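You operate a simulated robot arm through the tools that you are given. There is no shell and no other tool.

You are at the controls of a simulated robot arm. One attempt, no reset.

Task
Clamp the yellow cable end in the yellow terminal.
Fine: control key off first and on again after; open the lever, shut it on the cable end; the AUX lamp lights.

The check looks at the end state, three seconds after you hand in, the way a careful person would. Anything else that was tipped, shoved, dropped, spilled or broken makes it a failure.

Robot
A 7-joint arm with a two-finger parallel gripper, fixed in place. Base frame: the origin is on the floor under the middle of its stand, x ahead of it, y to its left, z up. Lengths are in m, angles in rad, forces in N, time in s.
It reaches about 1.479 m from its shoulder. Its first joint turns from -2.897 to 2.897 rad. Payload 4.4 kg.
The tool frame sits at the grasp point between the pads (the TCP): z along the fingers, y along the line on which they close. The tips reach 0.023 m beyond it. Largest opening 0.094 m; finger width 0.038, thickness 0.01; the body of the gripper, 0.054 by 0.096 m, starts 0.039 m behind the TCP.
Orientation is that of the tool frame in the base frame, as a unit quaternion [x, y, z, w]. With the fingers straight down and closing along the base's y, the tool's x points along the base's -x, its y along +y and its z along -z.

Tools
- The arm moves only by the tool nudge_tool. Its argument "targets" is a list of rows, each a list of 7 numbers: the shift along the base's x, y, z in mm, then the turn, a rotation vector about the base's x, y, z in rad, then the closure, from 0 (fully open) to 1 (shut). In form: [[x, y, z, ax, ay, az, grip], ...]. A call has 1 to 20 rows; each row is the pose to reach, as a shift and turn from the pose commanded when the call began. A row lasts 0.2 s, in which the tool goes at most 0.05 m and 0.15 rad; a call with a longer step from one row to the next is refused whole, and so is a gripper value outside its range. A pose out of reach is approached as far as the arm can. The call stops where the force on the tool passes 40 N (or 10 N more than at its start, if that is more) or the arm is blocked; 0.2 s more then pass. Each finger travels about 0.072 m/s and halts on what it meets, pressing with about 43 N; the grip force reading is that of the motor and also rises with nothing between the fingers. The clock runs only during rows and for 0.2 s after the last one: add rows that repeat a pose to give the fingers time. The reply holds the time, the measured pose of the TCP, the force on the tool along the base axes, the opening and the grip force, in the units named above and with some noise, with the torque about the TCP (base axes, N m) and any sound that the robot's microphone picked up, and new pictures: "pictures" is both (left out), scene, wrist or none.
- Cameras (640 x 400 px; columns grow to the right, rows downward): "scene" is fixed at [0.0497, -0.6498, 1.4705]; the picture's right is [0.64, -0.77, 0.00], its down [-0.46, -0.38, -0.81] and it looks along [0.62, 0.51, -0.59] (base axes); focal length 234 px, centre (320, 200). "wrist" rides on the gripper at [0.086, 0.016, -0.074] in the tool frame; the picture's right is [-0.18, 0.98, 0.00], its down [-0.58, -0.11, -0.81] and it looks along [-0.79, -0.15, 0.59] (tool axes); focal length 243 px, centre (320, 200). There is no depth. A picture from a camera that has moved, and an enlarged one, comes with that camera's place and axes in the base frame and with its lens.
- enlarge(camera, box): a new picture of the part [left, top, right, bottom] of that camera's present view, enlarged. The clock stands still meanwhile.
- hand_in(): hands the job in; it is judged then, once.

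Places have to be worked out from the pictures, the camera data and where the tool is seen. Open the gripper and draw the arm clear of the work before you hand the job in, unless the task says otherwise.

The tools are called after "Emit:" as a command line: name --pt "numbers of a row" for each row, then --argument value for the rest, lists and objects as JSON in quotes. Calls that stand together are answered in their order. nudge_tool: Moves the arm, as the interface text tells. Its arguments: {"type":"object","properties":{"targets":{"type":"array","items":{"type":"array","items":{"type":"number"}}},"pictures":{"type":"string","enum":["both","scene","wrist","none"]}},"required":["targets"]} The other tools are called the same way: enlarge (camera, box) takes an enlarged picture of a part of a camera's view; hand_in () hands the job in.

At the start:

```text
clock: 0.0
tool_pos: [0.5404, 0.3236, 1.334]
tcp_rot: [0.001, 1.0, 0.0, 0.0]
contact_force: [-0.3, 0.6, 0.0]
moment: [0.0, 0.02, -0.01]
gripper_width: 0.0939
finger_force: 0.0
```

scene: 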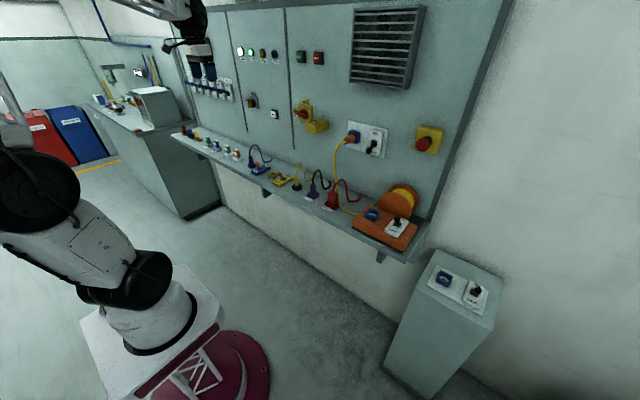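
wrist: 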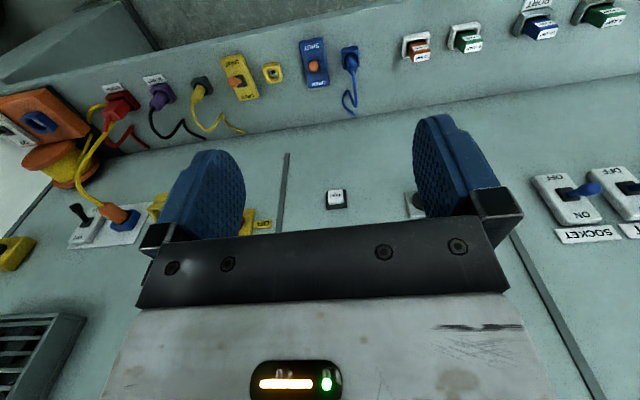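

I'll start by looking closely at the panel from both cameras before moving anything.

Emit:
enlarge --camera "scene" --box '[160, 20, 300, 108]'

Emit:
enlarge --camera "scene" --box '[160, 110, 300, 198]'

Emit:
enlarge --camera "scene" --box '[260, 80, 460, 205]'

Emit:
enlarge --camera "scene" --box '[280, 150, 440, 250]'

Emit:
enlarge --camera "wrist" --box '[0, 50, 320, 250]'

Emit:
enlarge --camera "wrist" --box '[320, 0, 640, 200]'

```text
4.55 times, centred on (230, 64) of scene
camera zoom: at [0.0497, -0.6498, 1.4705], right [0.64, -0.77, 0.0], down [-0.46, -0.38, -0.81], along [0.62, 0.51, -0.59], focal length 1063 px, centre (729, 818)
```

zoom: 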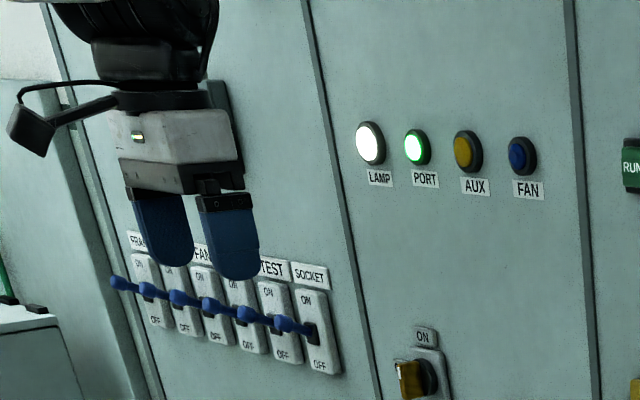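

```text
4.55 times, centred on (230, 154) of scene
camera zoom: at [0.0497, -0.6498, 1.4705], right [0.64, -0.77, 0.0], down [-0.46, -0.38, -0.81], along [0.62, 0.51, -0.59], focal length 1063 px, centre (729, 409)
```

zoom: 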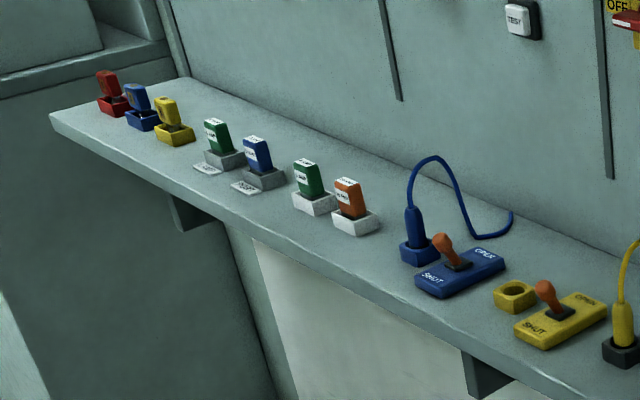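

```text
3.20 times, centred on (360, 142) of scene
camera zoom: at [0.0497, -0.6498, 1.4705], right [0.64, -0.77, 0.0], down [-0.46, -0.38, -0.81], along [0.62, 0.51, -0.59], focal length 749 px, centre (192, 384)
```

zoom: 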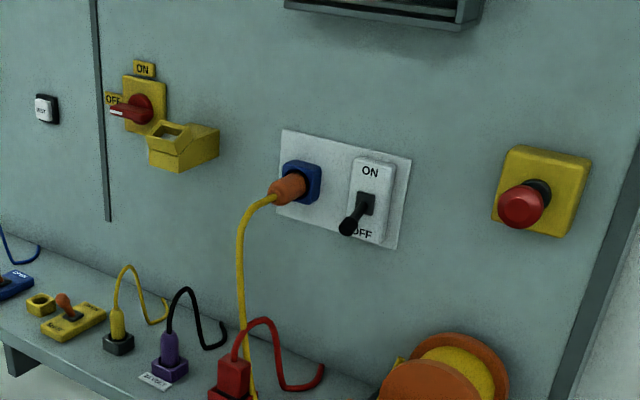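

```text
4.00 times, centred on (360, 200) of scene
camera zoom: at [0.0497, -0.6498, 1.4705], right [0.64, -0.77, 0.0], down [-0.46, -0.38, -0.81], along [0.62, 0.51, -0.59], focal length 936 px, centre (160, 200)
```

zoom: 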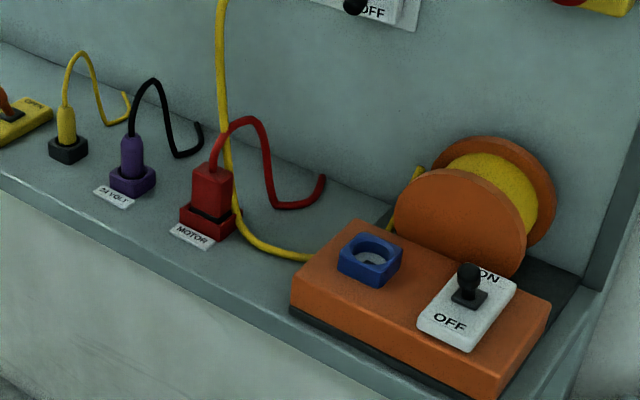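

```text
2.00 times, centred on (160, 150) of wrist
camera zoom: at [0.4545, 0.3401, 1.4086], right [0.18, 0.98, 0.0], down [0.58, -0.11, 0.81], along [0.79, -0.15, -0.59], focal length 485 px, centre (640, 300)
```

zoom: 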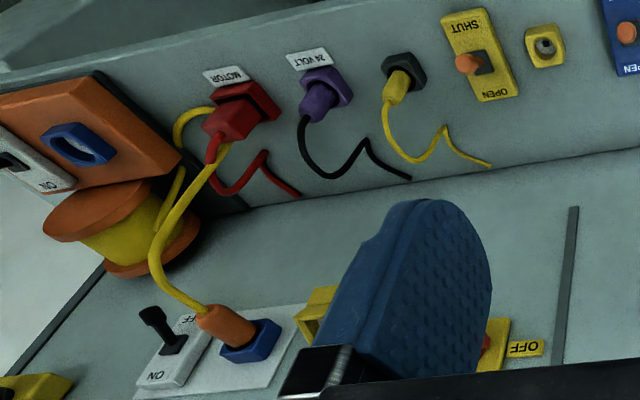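

```text
2.00 times, centred on (480, 100) of wrist
camera zoom: at [0.4545, 0.3401, 1.4086], right [0.18, 0.98, 0.0], down [0.58, -0.11, 0.81], along [0.79, -0.15, -0.59], focal length 485 px, centre (0, 400)
```

zoom: 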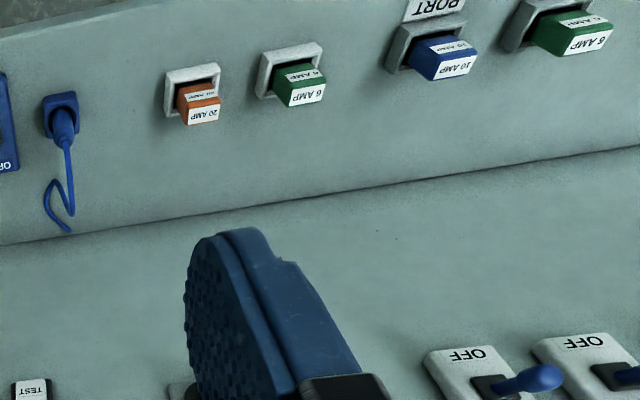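

The panel face lies near x≈0.84 and the yellow terminal near (0.69, 0.19, 0.89). The small key-like knob labelled ON is near (0.82, 0.46, 1.155), hidden behind a finger in the wrist view, so I'll shift left in free air to see it.

Emit:
nudge_tool --pt "-20 40 0 0 0 0 0" --pt "-40 80 0 0 0 0 0" --pt "-60 120 0 0 0 0 0" --pt "-80 160 0 0 0 0 0" --pt "-80 160 0 0 0 0 0" --pictures "both"

```text
clock: 1.2
tool_pos: [0.461, 0.4848, 1.3338]
tcp_rot: [0.0, 1.0, 0.0, 0.0]
contact_force: [0.3, 0.1, 0.0]
moment: [-0.01, 0.0, 0.0]
gripper_width: 0.0937
finger_force: 0.2
camera wrist: at [0.3736, 0.5011, 1.4087], right [0.18, 0.98, 0.0], down [0.58, -0.11, 0.81], along [0.79, -0.15, -0.59], focal length 243 px, centre (320, 200)
```

scene: 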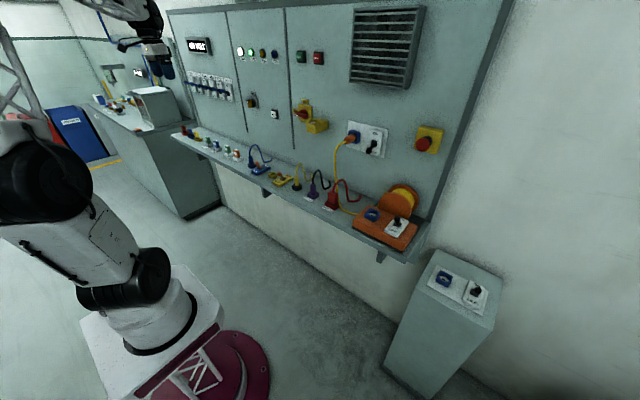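
wrist: 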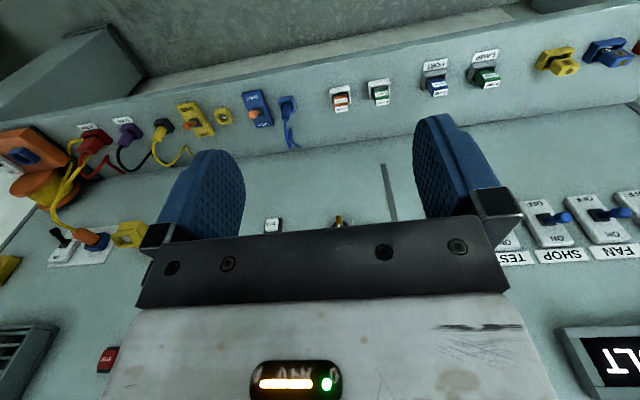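

The gripper body half hides the key in the wrist view. I'll enlarge the scene view of the panel while the arm is out of the way.

Emit:
enlarge --camera "scene" --box '[230, 80, 294, 120]'

Emit:
enlarge --camera "scene" --box '[170, 25, 298, 105]'

Emit:
enlarge --camera "scene" --box '[240, 140, 336, 200]'

Emit:
enlarge --camera "wrist" --box '[70, 70, 310, 220]'

```text
10.00 times, centred on (262, 100) of scene
camera zoom: at [0.0497, -0.6498, 1.4705], right [0.64, -0.77, 0.0], down [-0.46, -0.38, -0.81], along [0.62, 0.51, -0.59], focal length 2339 px, centre (900, 1200)
```

zoom: 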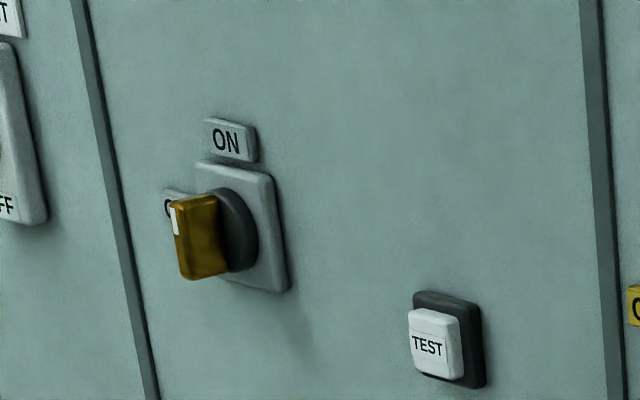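

```text
5.00 times, centred on (234, 65) of scene
camera zoom: at [0.0497, -0.6498, 1.4705], right [0.64, -0.77, 0.0], down [-0.46, -0.38, -0.81], along [0.62, 0.51, -0.59], focal length 1170 px, centre (750, 875)
```

zoom: 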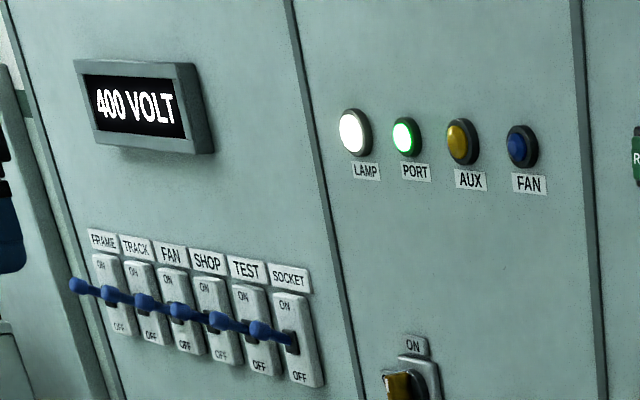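

```text
6.67 times, centred on (288, 170) of scene
camera zoom: at [0.0497, -0.6498, 1.4705], right [0.64, -0.77, 0.0], down [-0.46, -0.38, -0.81], along [0.62, 0.51, -0.59], focal length 1560 px, centre (533, 400)
```

zoom: 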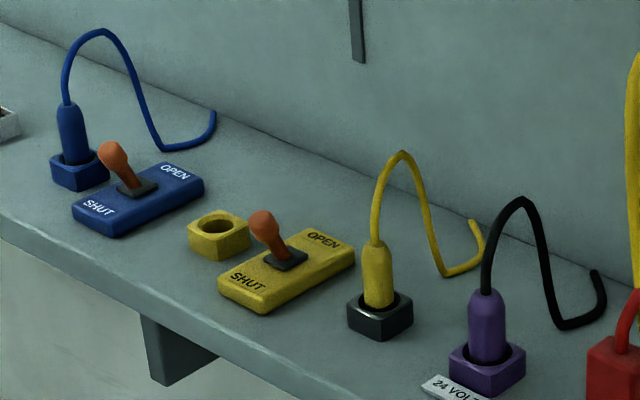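

```text
2.67 times, centred on (190, 145) of wrist
camera zoom: at [0.3736, 0.5011, 1.4087], right [0.18, 0.98, 0.0], down [0.58, -0.11, 0.81], along [0.79, -0.15, -0.59], focal length 647 px, centre (667, 347)
```

zoom: 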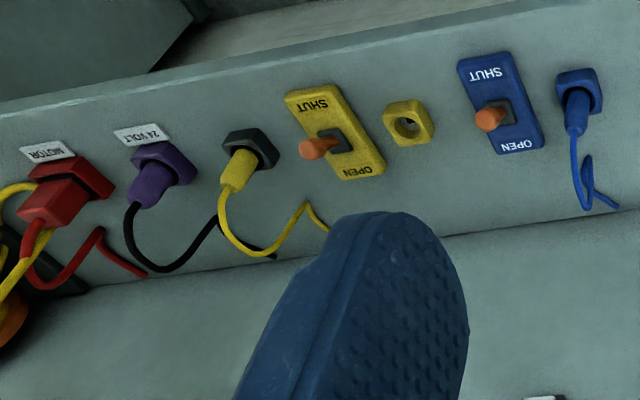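

The control key's white mark points up to ON (OFF is on its left), and the yellow lever leans to SHUT. The yellow plug is parked in the dark holder to the right of the lever. I'll bring the wrist camera closer to the yellow group to measure it.

Emit:
nudge_tool --pt "0 -40 -20 0 0 0 0" --pt "0 -80 -45 0 0 0 0" --pt "0 -120 -70 0 0 0 0" --pt "0 -160 -95 0 0 0 0" --pt "-5 -200 -120 0 0 0 0" --pt "-5 -240 -145 0 0 0 0" --pt "-10 -280 -165 0 0 0 0" --pt "-10 -310 -184 0 0 0 0" --pt "-10 -310 -184 0 0 0 0" --pictures "both"

```text
clock: 3.2
tool_pos: [0.4497, 0.1698, 1.1474]
tcp_rot: [0.0, 1.0, 0.0, 0.001]
contact_force: [0.2, -0.9, 0.2]
moment: [0.04, -0.02, 0.0]
gripper_width: 0.094
finger_force: 0.1
camera wrist: at [0.363, 0.1852, 1.2247], right [0.18, 0.98, 0.0], down [0.58, -0.11, 0.81], along [0.79, -0.15, -0.59], focal length 243 px, centre (320, 200)
```

scene: 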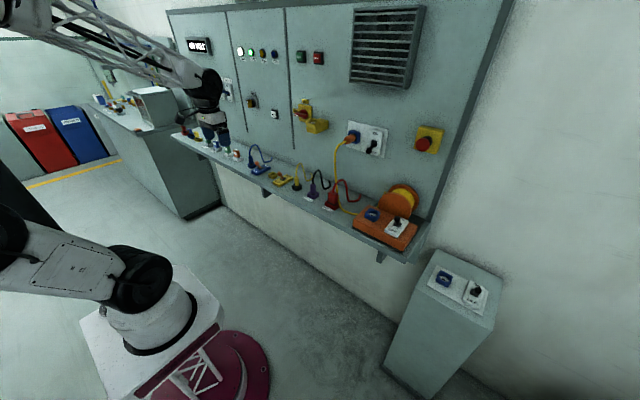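
wrist: 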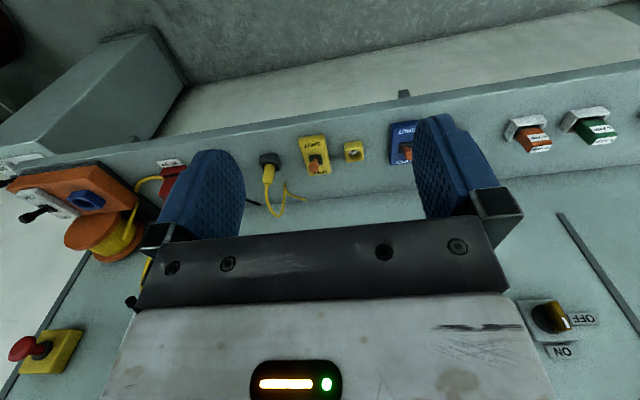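

The view now shows the key at lower right and the yellow group between the fingers; I'll enlarge both.

Emit:
enlarge --camera "wrist" --box '[496, 280, 640, 370]'

Emit:
enlarge --camera "wrist" --box '[240, 110, 416, 220]'

Emit:
enlarge --camera "scene" --box '[236, 85, 268, 105]'

```text
4.44 times, centred on (568, 325) of wrist
camera zoom: at [0.363, 0.1852, 1.2247], right [0.18, 0.98, 0.0], down [0.58, -0.11, 0.81], along [0.79, -0.15, -0.59], focal length 1078 px, centre (-782, -356)
```

zoom: 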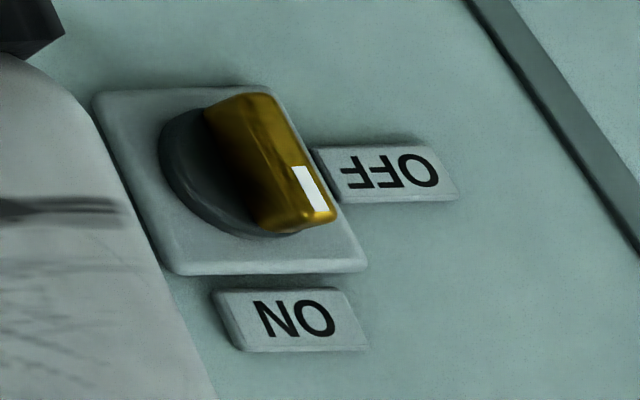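

```text
3.64 times, centred on (328, 165) of wrist
camera zoom: at [0.363, 0.1852, 1.2247], right [0.18, 0.98, 0.0], down [0.58, -0.11, 0.81], along [0.79, -0.15, -0.59], focal length 882 px, centre (291, 327)
```

zoom: 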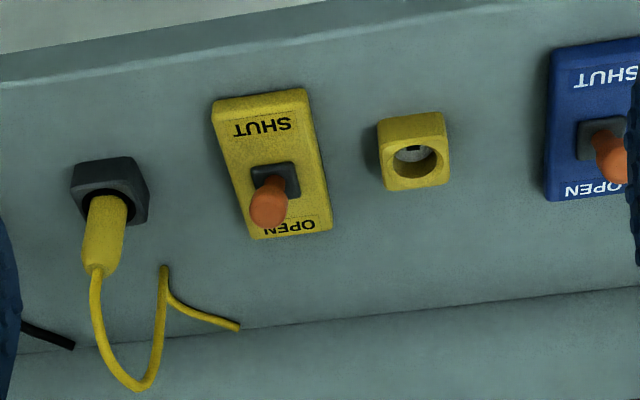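

```text
16.00 times, centred on (252, 95) of scene
camera zoom: at [0.0497, -0.6498, 1.4705], right [0.64, -0.77, 0.0], down [-0.46, -0.38, -0.81], along [0.62, 0.51, -0.59], focal length 3743 px, centre (1408, 1880)
```

zoom: 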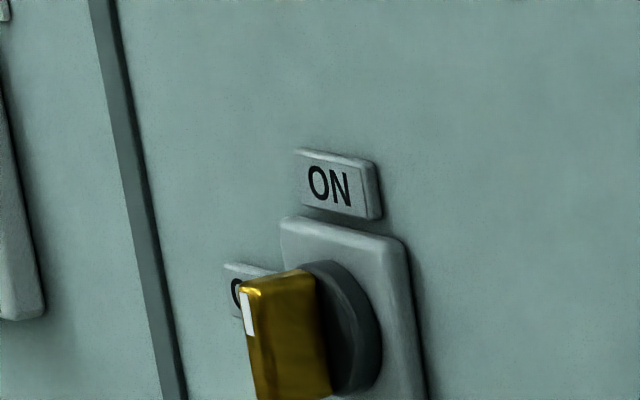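

The key is confirmed at ON (white mark toward ON, blade vertical). It sits near (0.79, 0.444, 1.158). I'll tilt the gripper to point forward at the panel and stop about 0.15 m short of the key.

Emit:
nudge_tool --pt "15 25 1 0 -0.143 0 0" --pt "30 50 2 0 -0.286 0 0" --pt "45 75 3 0 -0.428 0 0" --pt "60 100 4 0 -0.571 0 0" --pt "75 125 5 0 -0.714 0 0" --pt "90 150 6 0 -0.857 0 0" --pt "105 175 7 0 -1.0 0 0" --pt "120 200 8 0 -1.142 0 0" --pt "135 225 9 0 -1.285 0 0" --pt "150 250 10 0 -1.428 0 0" --pt "165 275 11 0 -1.571 0 0" --pt "165 275 11 0 -1.571 0 0" --pictures "both"

```text
clock: 5.8
tool_pos: [0.6155, 0.4491, 1.1598]
tcp_rot: [0.0, 0.707, 0.0, 0.708]
contact_force: [0.1, 0.0, -0.5]
moment: [0.01, 0.01, -0.02]
gripper_width: 0.0937
finger_force: 0.1
camera wrist: at [0.5415, 0.4659, 1.0745], right [0.0, 0.98, 0.18], down [-0.81, -0.11, 0.58], along [0.59, -0.15, 0.79], focal length 243 px, centre (320, 200)
```

scene: 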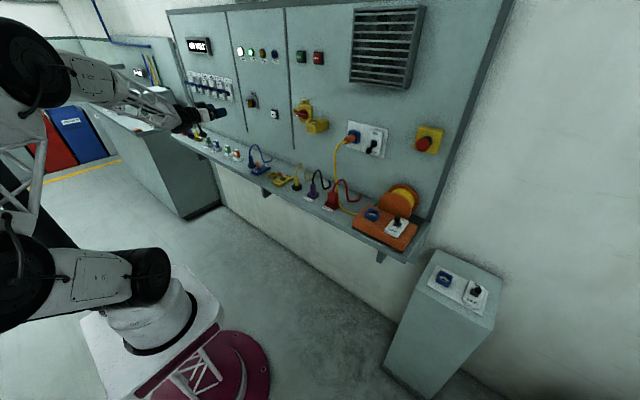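
wrist: 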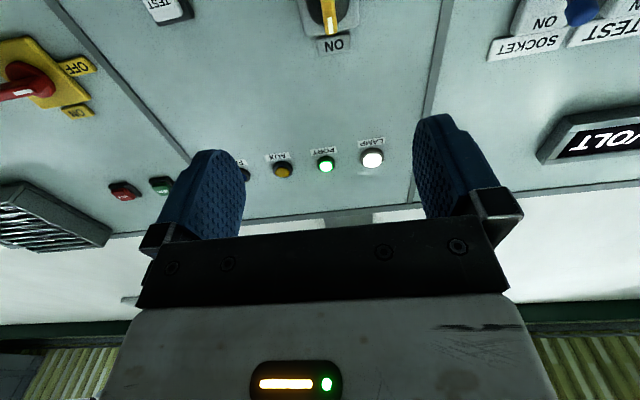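

The gripper now points straight at the panel, with the key at the top of the wrist image roughly on the finger midline. I'll enlarge to measure its y and z.

Emit:
enlarge --camera "wrist" --box '[272, 0, 400, 80]'

Emit:
enlarge --camera "scene" --box '[170, 75, 298, 155]'

```text
5.00 times, centred on (336, 40) of wrist
camera zoom: at [0.5415, 0.4659, 1.0745], right [0.0, 0.98, 0.18], down [-0.81, -0.11, 0.58], along [0.59, -0.15, 0.79], focal length 1213 px, centre (240, 1000)
```

zoom: 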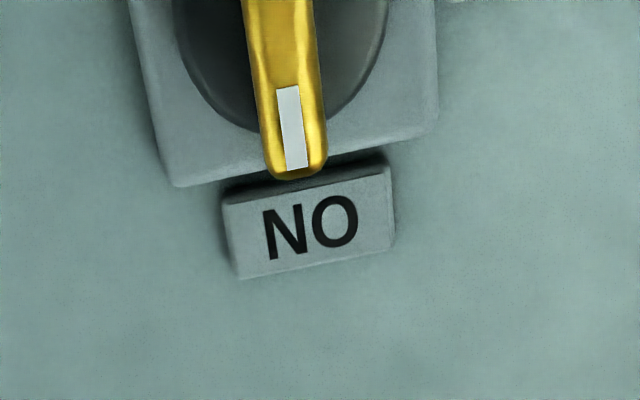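

```text
5.00 times, centred on (234, 115) of scene
camera zoom: at [0.0497, -0.6498, 1.4705], right [0.64, -0.77, 0.0], down [-0.46, -0.38, -0.81], along [0.62, 0.51, -0.59], focal length 1170 px, centre (750, 625)
```

zoom: 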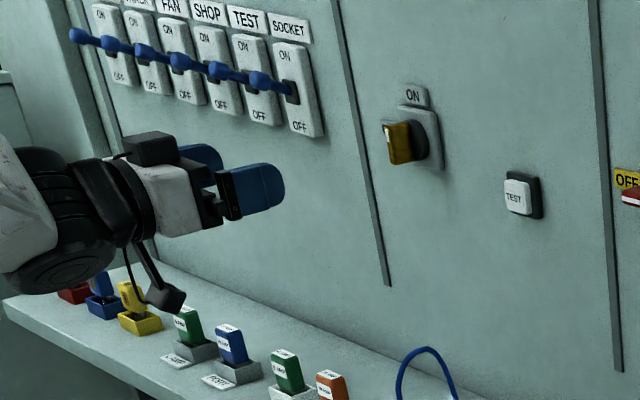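

Combining views, the key blade is about 10 mm thick and 50 mm tall. Its front is near x≈0.797 and its centre near y≈0.459, z≈1.148. I'll move up short of it with the fingers partly closed and check alignment.

Emit:
nudge_tool --pt "30 3 -4 0 0 0 0.2" --pt "60 6 -8 0 0 0 0.45" --pt "90 10 -12 0 0 0 0.45" --pt "115 10 -12 0 0 0 0.45" --pt "115 10 -12 0 0 0 0.45" --pictures "both"

Emit:
enlarge --camera "wrist" --box '[208, 60, 432, 200]'

Emit:
enlarge --camera "scene" --box '[210, 75, 290, 125]'

```text
clock: 7.0
tool_pos: [0.7311, 0.4587, 1.1495]
tcp_rot: [0.0, 0.707, 0.0, 0.707]
contact_force: [0.7, 0.2, -0.2]
moment: [0.01, -0.02, 0.01]
gripper_width: 0.0516
finger_force: 0.1
camera wrist: at [0.6568, 0.4752, 1.0626], right [0.0, 0.98, 0.18], down [-0.81, -0.11, 0.58], along [0.59, -0.15, 0.79], focal length 243 px, centre (320, 200)
```

scene: 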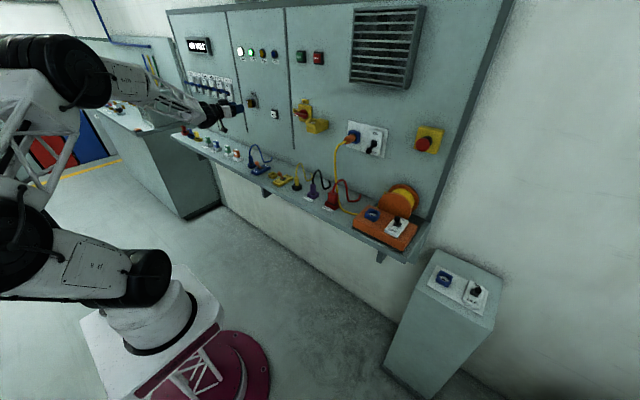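
wrist: 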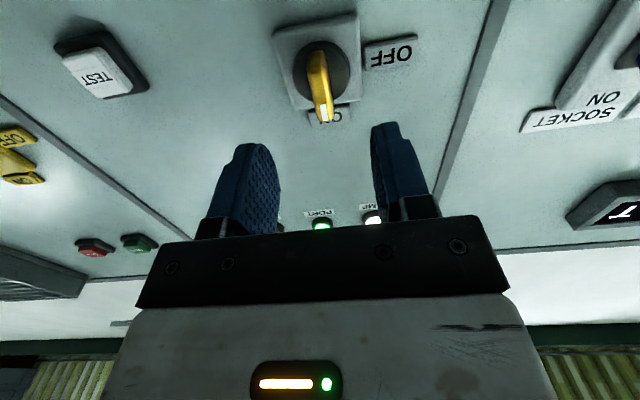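

```text
2.86 times, centred on (320, 130) of wrist
camera zoom: at [0.6568, 0.4752, 1.0626], right [0.0, 0.98, 0.18], down [-0.81, -0.11, 0.58], along [0.59, -0.15, 0.79], focal length 693 px, centre (320, 400)
```

zoom: 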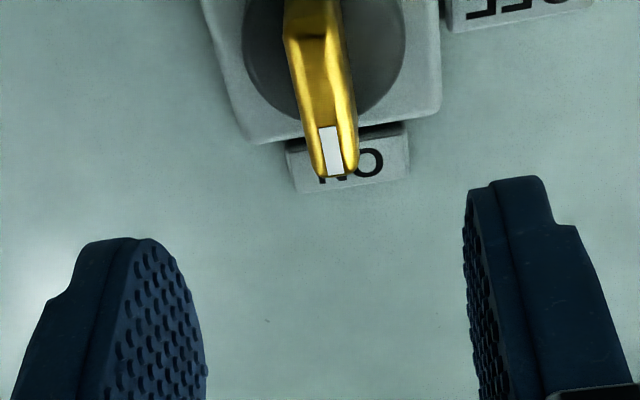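

```text
8.00 times, centred on (250, 100) of scene
camera zoom: at [0.0497, -0.6498, 1.4705], right [0.64, -0.77, 0.0], down [-0.46, -0.38, -0.81], along [0.62, 0.51, -0.59], focal length 1871 px, centre (880, 1000)
```

zoom: 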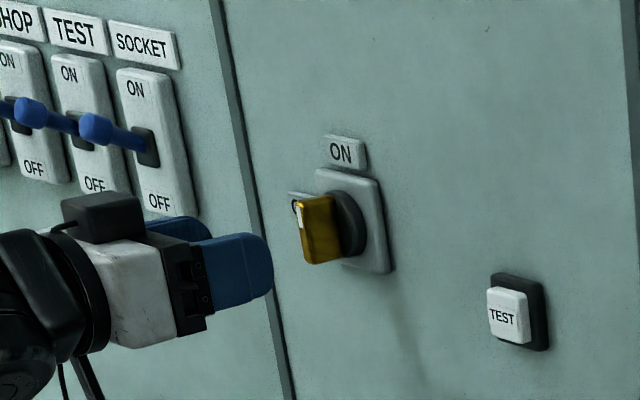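

Triangulating the white mark from two wrist views puts the blade centre at about (0.804, 0.4597, 1.145). I'll go forward 50 mm with a small correction and look again before closing.

Emit:
nudge_tool --pt "25 1 -4 0 0 0 0.45" --pt "50 1 -4 0 0 0 0.45" --pt "50 1 -4 0 0 0 0.45" --pictures "both"

Emit:
enlarge --camera "wrist" --box '[208, 70, 432, 210]'

Emit:
enlarge --camera "scene" --box '[218, 80, 282, 120]'

```text
clock: 7.8
tool_pos: [0.7827, 0.4592, 1.1451]
tcp_rot: [0.0, 0.707, 0.0, 0.707]
contact_force: [0.5, -0.4, -0.1]
moment: [0.0, 0.02, -0.01]
gripper_width: 0.052
finger_force: 0.0
camera wrist: at [0.7085, 0.475, 1.0601], right [0.0, 0.98, 0.18], down [-0.81, -0.11, 0.58], along [0.59, -0.15, 0.79], focal length 243 px, centre (320, 200)
```

scene: 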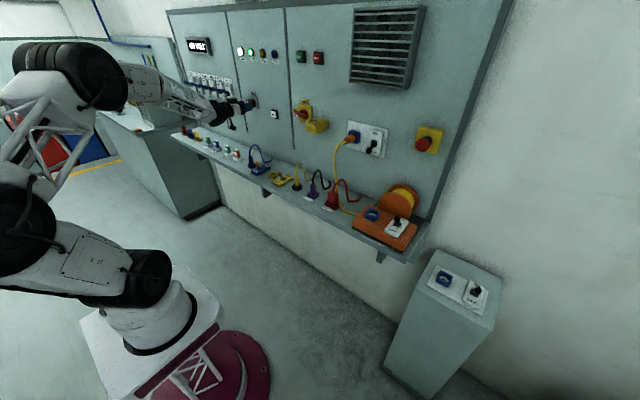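
wrist: 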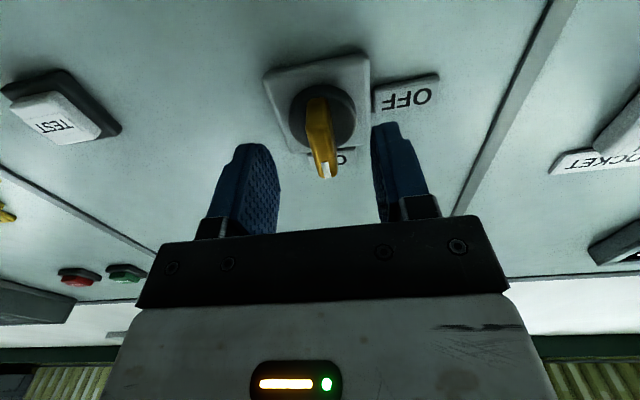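

```text
2.86 times, centred on (320, 140) of wrist
camera zoom: at [0.7085, 0.475, 1.0601], right [0.0, 0.98, 0.18], down [-0.81, -0.11, 0.58], along [0.59, -0.15, 0.79], focal length 693 px, centre (320, 371)
```

zoom: 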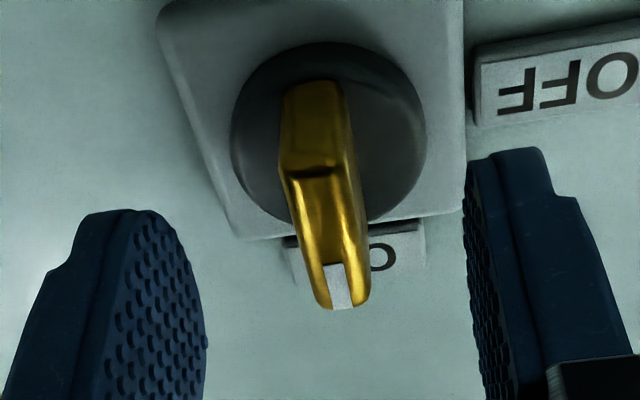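

```text
10.00 times, centred on (250, 100) of scene
camera zoom: at [0.0497, -0.6498, 1.4705], right [0.64, -0.77, 0.0], down [-0.46, -0.38, -0.81], along [0.62, 0.51, -0.59], focal length 2339 px, centre (1020, 1200)
```

zoom: 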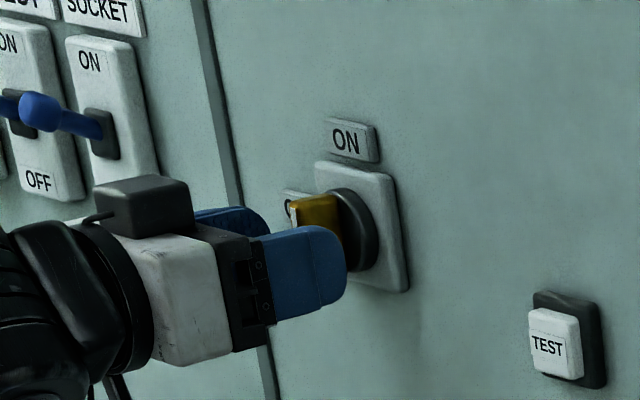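

The blade is on the finger midline: axis at y≈0.460, z≈1.150, with the front at x≈0.804 and the dial face at x≈0.832. I'll raise 5 mm, advance 16 mm so the tips stop short of the dial, and close on the blade.

Emit:
nudge_tool --pt "0 1 5 0 0 0 0.45" --pt "16 1 5 0 0 0 0.45" --pt "16 1 5 0 0 0 0.7" --pt "16 1 5 0 0 0 1.0" --pt "16 1 5 0 0 0 1.0" --pt "16 1 5 0 0 0 1.0" --pictures "both"

Emit:
enlarge --camera "wrist" --box '[208, 90, 432, 230]'

Emit:
enlarge --camera "scene" --box '[218, 80, 282, 120]'

```text
clock: 9.2
tool_pos: [0.7979, 0.4597, 1.1494]
tcp_rot: [0.0, 0.707, 0.0, 0.707]
contact_force: [11.6, 2.9, 0.8]
moment: [-0.01, 0.37, 0.07]
gripper_width: 0.0121
finger_force: 45.1
camera wrist: at [0.7234, 0.476, 1.0635], right [0.0, 0.98, 0.18], down [-0.81, -0.11, 0.58], along [0.59, -0.15, 0.79], focal length 243 px, centre (320, 200)
```

scene: 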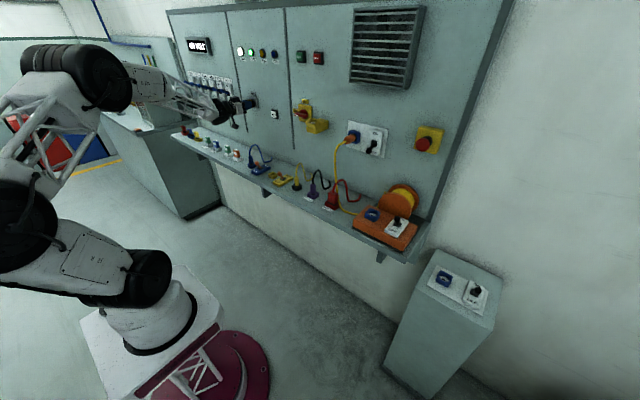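
wrist: 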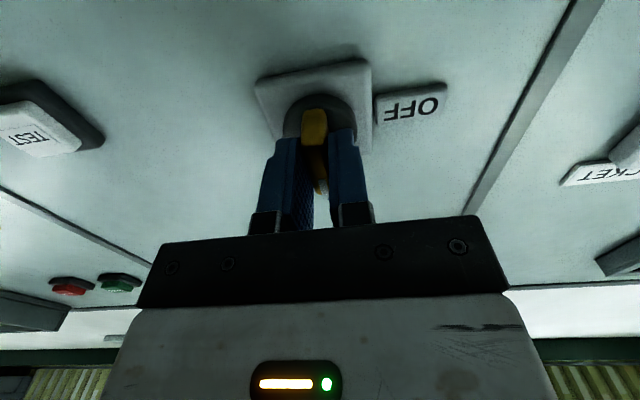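

```text
2.86 times, centred on (320, 160) of wrist
camera zoom: at [0.7234, 0.476, 1.0635], right [0.0, 0.98, 0.18], down [-0.81, -0.11, 0.58], along [0.59, -0.15, 0.79], focal length 693 px, centre (320, 314)
```

zoom: 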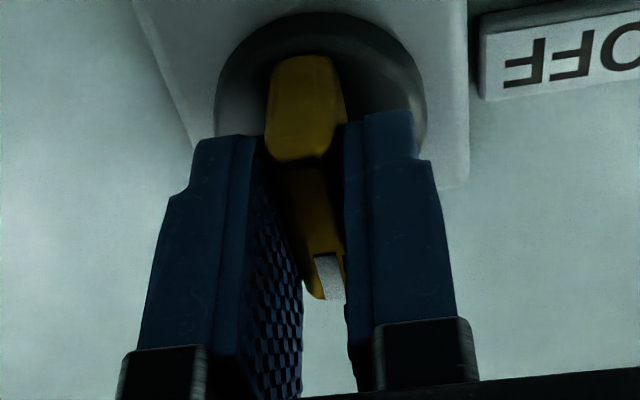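

```text
10.00 times, centred on (250, 100) of scene
camera zoom: at [0.0497, -0.6498, 1.4705], right [0.64, -0.77, 0.0], down [-0.46, -0.38, -0.81], along [0.62, 0.51, -0.59], focal length 2339 px, centre (1020, 1200)
```

zoom: 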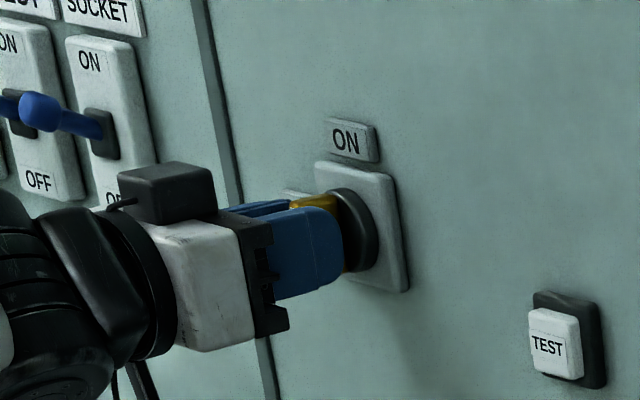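

The blade is gripped (12 mm between the pads, 45 N). Now I turn the key −90° about the base x axis, so the mark goes from the top (ON) to the left (OFF).

Emit:
nudge_tool --pt "0 0 0 -0.13 0 0 1" --pt "0 0 0 -0.26 0 0 1" --pt "0 0 0 -0.39 0 0 1" --pt "0 0 0 -0.52 0 0 1" --pt "0 0 0 -0.65 0 0 1" --pt "0 0 0 -0.78 0 0 1" --pt "0 0 0 -0.91 0 0 1" --pt "0 0 0 -1.04 0 0 1" --pt "0 0 0 -1.17 0 0 1" --pt "0 0 0 -1.3 0 0 1" --pt "0 0 0 -1.44 0 0 1" --pt "0 0 0 -1.571 0 0 1" --pt "0 0 0 -1.571 0 0 1" --pictures "both"

Emit:
enlarge --camera "scene" --box '[202, 75, 282, 125]'

Emit:
enlarge --camera "wrist" --box '[208, 90, 432, 230]'

```text
clock: 12.0
tool_pos: [0.7973, 0.4609, 1.1496]
tcp_rot: [0.501, -0.499, 0.5, -0.5]
contact_force: [-2.3, -34.0, 6.1]
moment: [0.04, -0.12, -0.69]
gripper_width: 0.0123
finger_force: 45.2
camera wrist: at [0.7224, 0.3742, 1.1341], right [0.0, 0.18, -0.98], down [-0.81, 0.58, 0.11], along [0.59, 0.79, 0.15], focal length 243 px, centre (320, 200)
```

scene: 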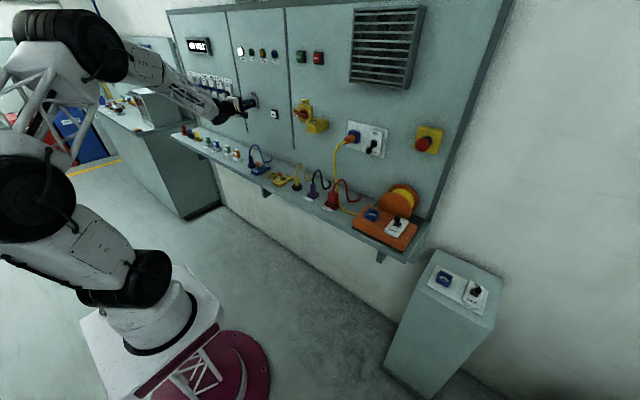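
wrist: 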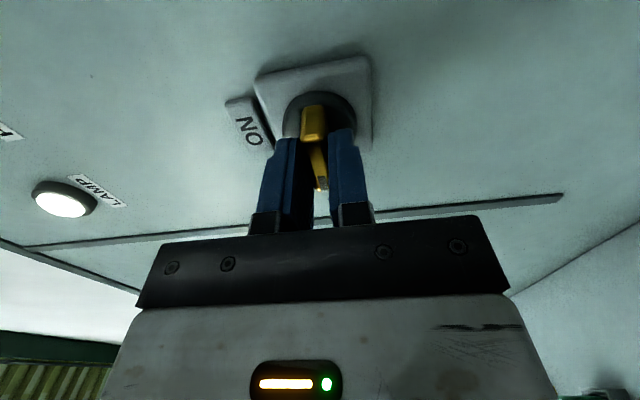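

```text
8.00 times, centred on (242, 100) of scene
camera zoom: at [0.0497, -0.6498, 1.4705], right [0.64, -0.77, 0.0], down [-0.46, -0.38, -0.81], along [0.62, 0.51, -0.59], focal length 1871 px, centre (944, 1000)
```

zoom: 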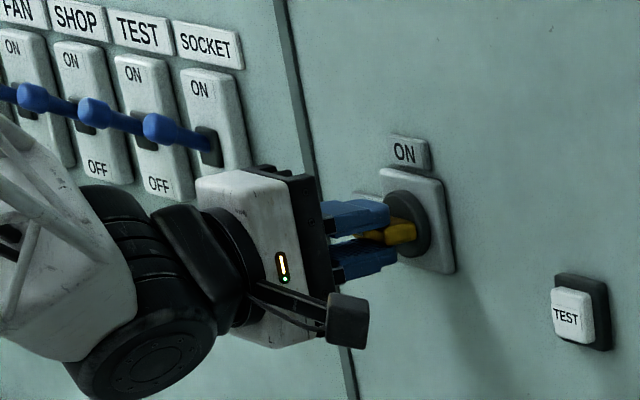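

```text
2.86 times, centred on (320, 160) of wrist
camera zoom: at [0.7224, 0.3742, 1.1341], right [0.0, 0.18, -0.98], down [-0.81, 0.58, 0.11], along [0.59, 0.79, 0.15], focal length 693 px, centre (320, 314)
```

zoom: 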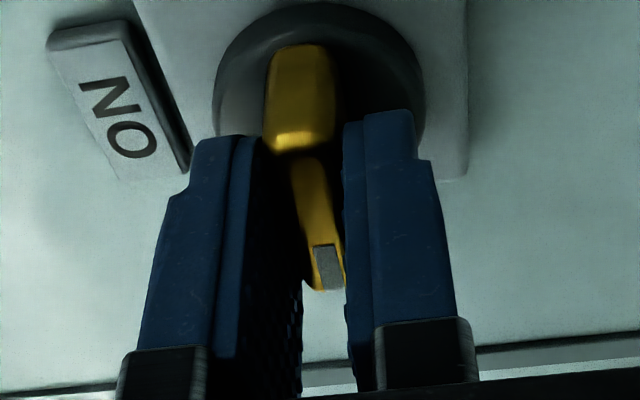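

The key has turned 90°, with the mark toward OFF. I'll open partly, back straight out along −x, and check the key and the lamps.

Emit:
nudge_tool --pt "0 0 0 0 0 0 0.8" --pt "0 0 0 0 0 0 0.5" --pt "0 0 0 0 0 0 0.45" --pt "-30 0 0 0 0 0 0.45" --pt "-60 0 0 0 0 0 0.45" --pt "-90 0 0 0 0 0 0.45" --pt "-90 0 0 0 0 0 0.45" --pictures "both"

Emit:
enlarge --camera "scene" --box '[202, 35, 298, 95]'

Emit:
enlarge --camera "scene" --box '[218, 80, 282, 120]'

Emit:
enlarge --camera "wrist" --box '[208, 10, 432, 150]'

```text
clock: 13.6
tool_pos: [0.7055, 0.4626, 1.1477]
tcp_rot: [-0.5, 0.5, -0.499, 0.5]
contact_force: [0.1, -0.3, -0.1]
moment: [0.03, 0.0, 0.0]
gripper_width: 0.0513
finger_force: 0.1
camera wrist: at [0.6312, 0.3756, 1.1326], right [0.0, 0.18, -0.98], down [-0.81, 0.58, 0.11], along [0.59, 0.79, 0.15], focal length 243 px, centre (320, 200)
```

scene: 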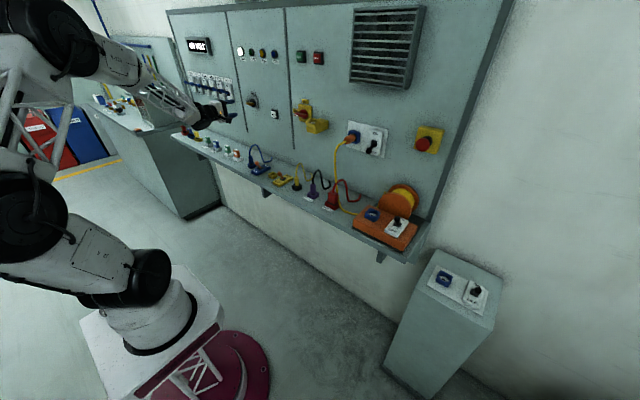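
wrist: 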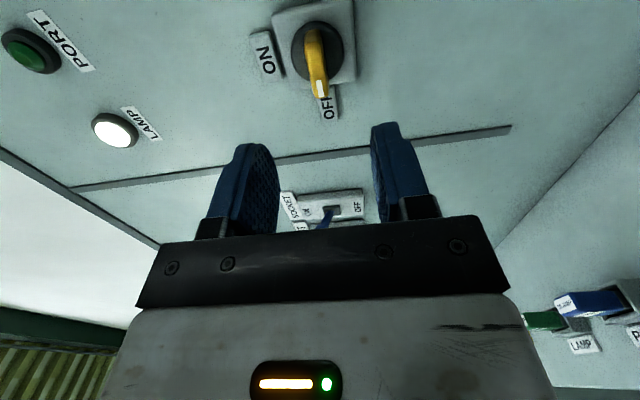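

```text
6.67 times, centred on (250, 65) of scene
camera zoom: at [0.0497, -0.6498, 1.4705], right [0.64, -0.77, 0.0], down [-0.46, -0.38, -0.81], along [0.62, 0.51, -0.59], focal length 1560 px, centre (787, 1100)
```

zoom: 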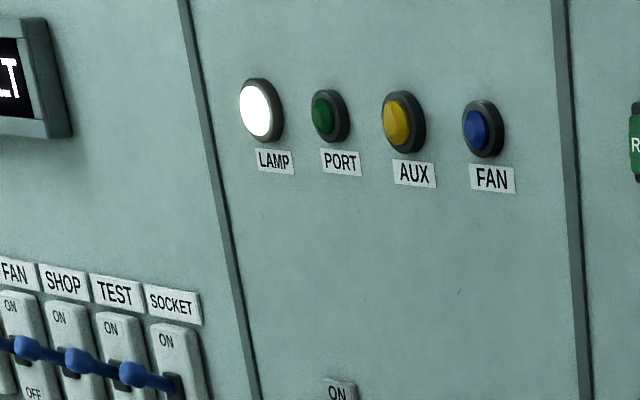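

```text
10.00 times, centred on (250, 100) of scene
camera zoom: at [0.0497, -0.6498, 1.4705], right [0.64, -0.77, 0.0], down [-0.46, -0.38, -0.81], along [0.62, 0.51, -0.59], focal length 2339 px, centre (1020, 1200)
```

zoom: 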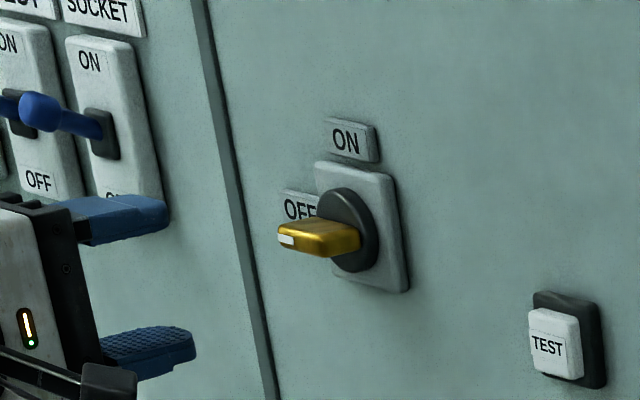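

```text
2.86 times, centred on (320, 80) of wrist
camera zoom: at [0.6312, 0.3756, 1.1326], right [0.0, 0.18, -0.98], down [-0.81, 0.58, 0.11], along [0.59, 0.79, 0.15], focal length 693 px, centre (320, 543)
```

zoom: 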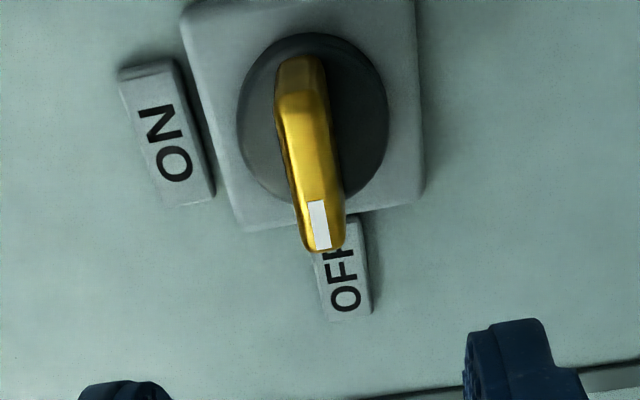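

The key is at OFF and the PORT lamp went out, so the key is the control key. Next I'll undo the wrist roll while backing away toward the yellow group.

Emit:
nudge_tool --pt "-30 0 0 0.14 0 0 0.45" --pt "-50 -25 5 0.28 0 0 0.45" --pt "-70 -55 10 0.42 0 0 0.45" --pt "-90 -85 15 0.56 0 0 0.45" --pt "-110 -115 20 0.7 0 0 0.45" --pt "-130 -150 20 0.84 0 0 0.45" --pt "-145 -185 20 0.98 0 0 0.45" --pt "-155 -220 20 1.12 0 0 0.45" --pt "-160 -255 20 1.27 0 0 0.45" --pt "-160 -290 20 1.42 0 0 0.45" --pt "-160 -320 20 1.571 0 0 0.45" --pt "-160 -320 20 1.571 0 0 0.45" --pictures "scene"

```text
refused: row 11 steps farther than a row can; nothing moved
```

Row 11 turned 0.151 rad, slightly over the limit. I'll resend the same path with even steps.

Emit:
nudge_tool --pt "-30 0 0 0.143 0 0 0.45" --pt "-50 -25 5 0.286 0 0 0.45" --pt "-70 -55 10 0.428 0 0 0.45" --pt "-90 -85 15 0.571 0 0 0.45" --pt "-110 -115 20 0.714 0 0 0.45" --pt "-130 -150 20 0.857 0 0 0.45" --pt "-145 -185 20 1.0 0 0 0.45" --pt "-155 -220 20 1.142 0 0 0.45" --pt "-160 -255 20 1.285 0 0 0.45" --pt "-160 -290 20 1.428 0 0 0.45" --pt "-160 -320 20 1.571 0 0 0.45" --pt "-160 -320 20 1.571 0 0 0.45" --pictures "scene"

```text
clock: 16.2
tool_pos: [0.5463, 0.1376, 1.1684]
tcp_rot: [0.0, 0.707, 0.001, 0.707]
contact_force: [0.5, 0.2, 0.2]
moment: [-0.02, -0.03, 0.01]
gripper_width: 0.0516
finger_force: 0.1
```

scene: 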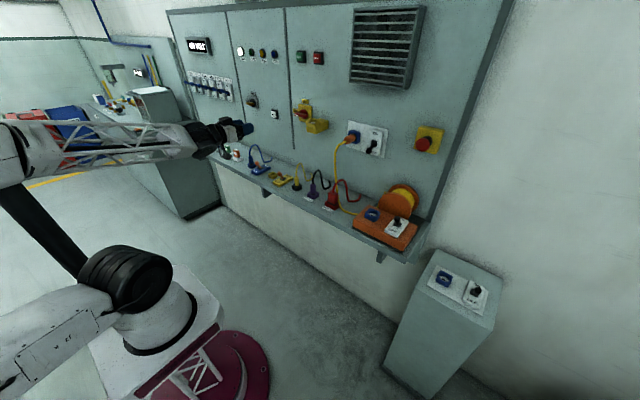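

Now I'll tilt the gripper back to straight down, just in front of and above the yellow group, for a close look.

Emit:
nudge_tool --pt "0 0 0 0 0.143 0 0.45" --pt "0 0 -10 0 0.286 0 0.45" --pt "0 0 -25 0 0.428 0 0.45" --pt "0 0 -40 0 0.571 0 0.45" --pt "0 -2 -55 0 0.714 0 0.45" --pt "2 -4 -70 0 0.857 0 0.45" --pt "4 -6 -85 0 1.0 0 0.45" --pt "6 -8 -100 0 1.142 0 0.45" --pt "8 -10 -115 0 1.285 0 0.45" --pt "10 -12 -130 0 1.428 0 0.45" --pt "12 -15 -145 0 1.571 0 0.45" --pt "12 -15 -145 0 1.571 0 0.45" --pictures "both"

Emit:
enlarge --camera "wrist" --box '[160, 40, 480, 240]'

```text
clock: 18.8
tool_pos: [0.5585, 0.124, 1.0226]
tcp_rot: [0.0, 1.0, 0.001, -0.001]
contact_force: [-0.3, 1.5, -0.8]
moment: [-0.01, 0.0, -0.02]
gripper_width: 0.0516
finger_force: 0.0
camera wrist: at [0.4727, 0.1412, 1.0973], right [0.18, 0.98, 0.0], down [0.58, -0.11, 0.81], along [0.79, -0.15, -0.59], focal length 243 px, centre (320, 200)
```

scene: 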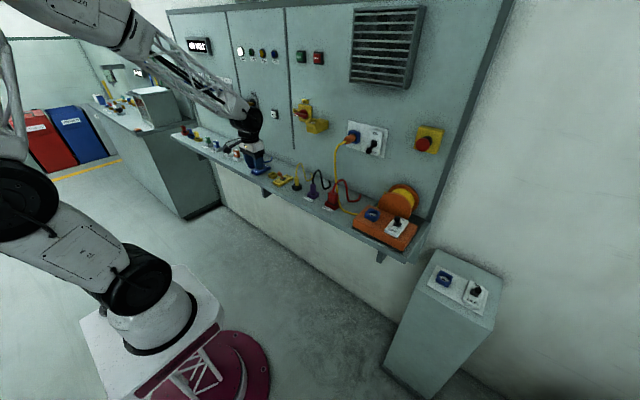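
wrist: 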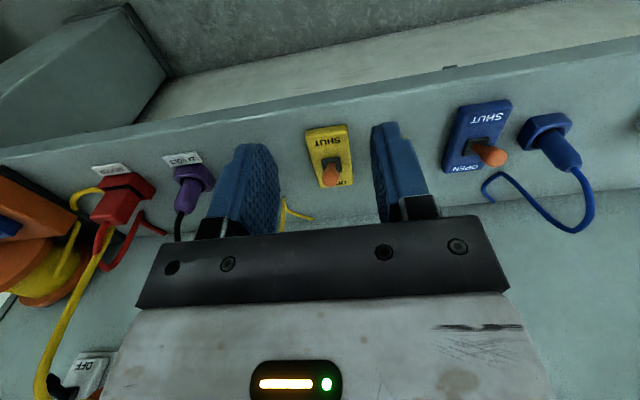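

```text
2.00 times, centred on (320, 140) of wrist
camera zoom: at [0.4727, 0.1412, 1.0973], right [0.18, 0.98, 0.0], down [0.58, -0.11, 0.81], along [0.79, -0.15, -0.59], focal length 485 px, centre (320, 320)
```

zoom: 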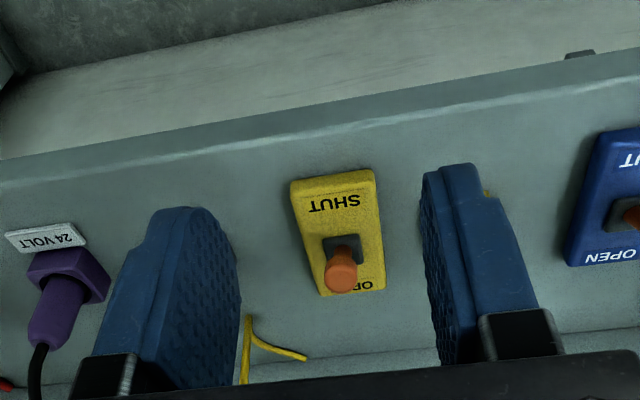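

The lever ball is near (0.669, 0.117, 0.921), leaning to SHUT, with its pivot at x≈0.69. I'll close the fingers and lower them on the −x side of the ball, with the tips at z≈0.905, before pushing toward OPEN (+x).

Emit:
nudge_tool --pt "10 -2 -20 0 0 0 0.8" --pt "20 -5 -45 0 0 0 1" --pt "30 -9 -70 0 0 0 1" --pt "38 -9 -97 0 0 0 1" --pt "38 -9 -97 0 0 0 1" --pictures "both"

Emit:
enlarge --camera "wrist" --box '[160, 40, 480, 240]'

Emit:
enlarge --camera "scene" --box '[240, 140, 320, 190]'

```text
clock: 20.0
tool_pos: [0.5975, 0.1147, 0.9257]
tcp_rot: [0.0, 1.0, 0.0, -0.001]
contact_force: [-0.1, 0.3, -1.0]
moment: [0.02, -0.03, 0.01]
gripper_width: 0.0
finger_force: 42.3
camera wrist: at [0.5113, 0.1308, 1.0007], right [0.18, 0.98, 0.0], down [0.58, -0.11, 0.81], along [0.79, -0.15, -0.59], focal length 243 px, centre (320, 200)
```

scene: 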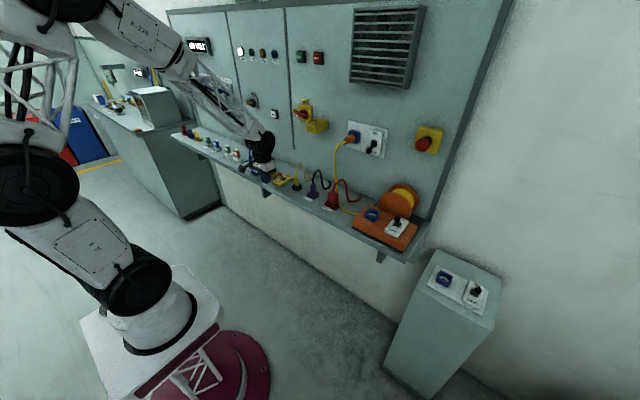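
wrist: 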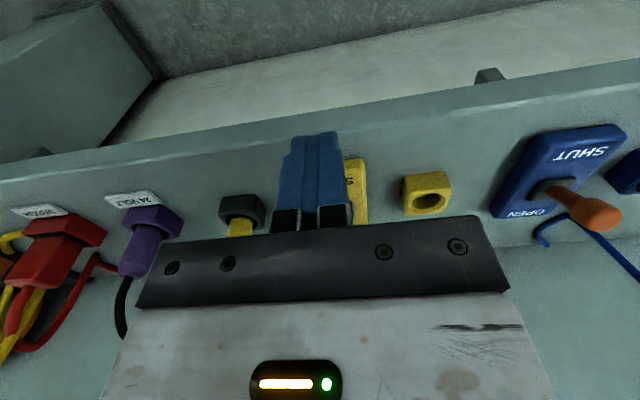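

```text
2.00 times, centred on (320, 140) of wrist
camera zoom: at [0.5113, 0.1308, 1.0007], right [0.18, 0.98, 0.0], down [0.58, -0.11, 0.81], along [0.79, -0.15, -0.59], focal length 485 px, centre (320, 320)
```

zoom: 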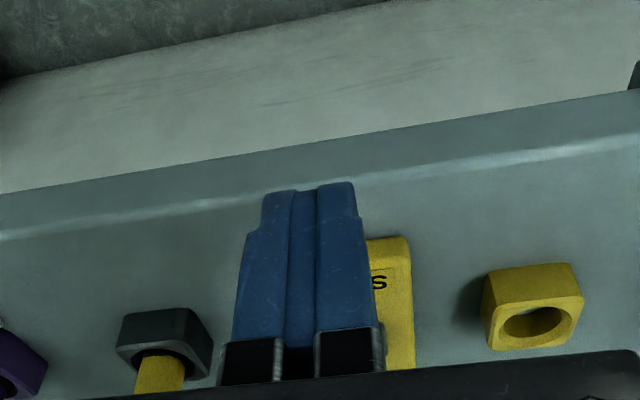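

```text
8.00 times, centred on (280, 165) of scene
camera zoom: at [0.0497, -0.6498, 1.4705], right [0.64, -0.77, 0.0], down [-0.46, -0.38, -0.81], along [0.62, 0.51, -0.59], focal length 1871 px, centre (640, 480)
```

zoom: 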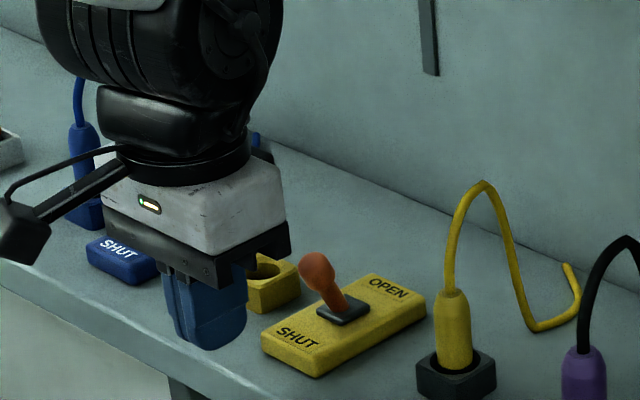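

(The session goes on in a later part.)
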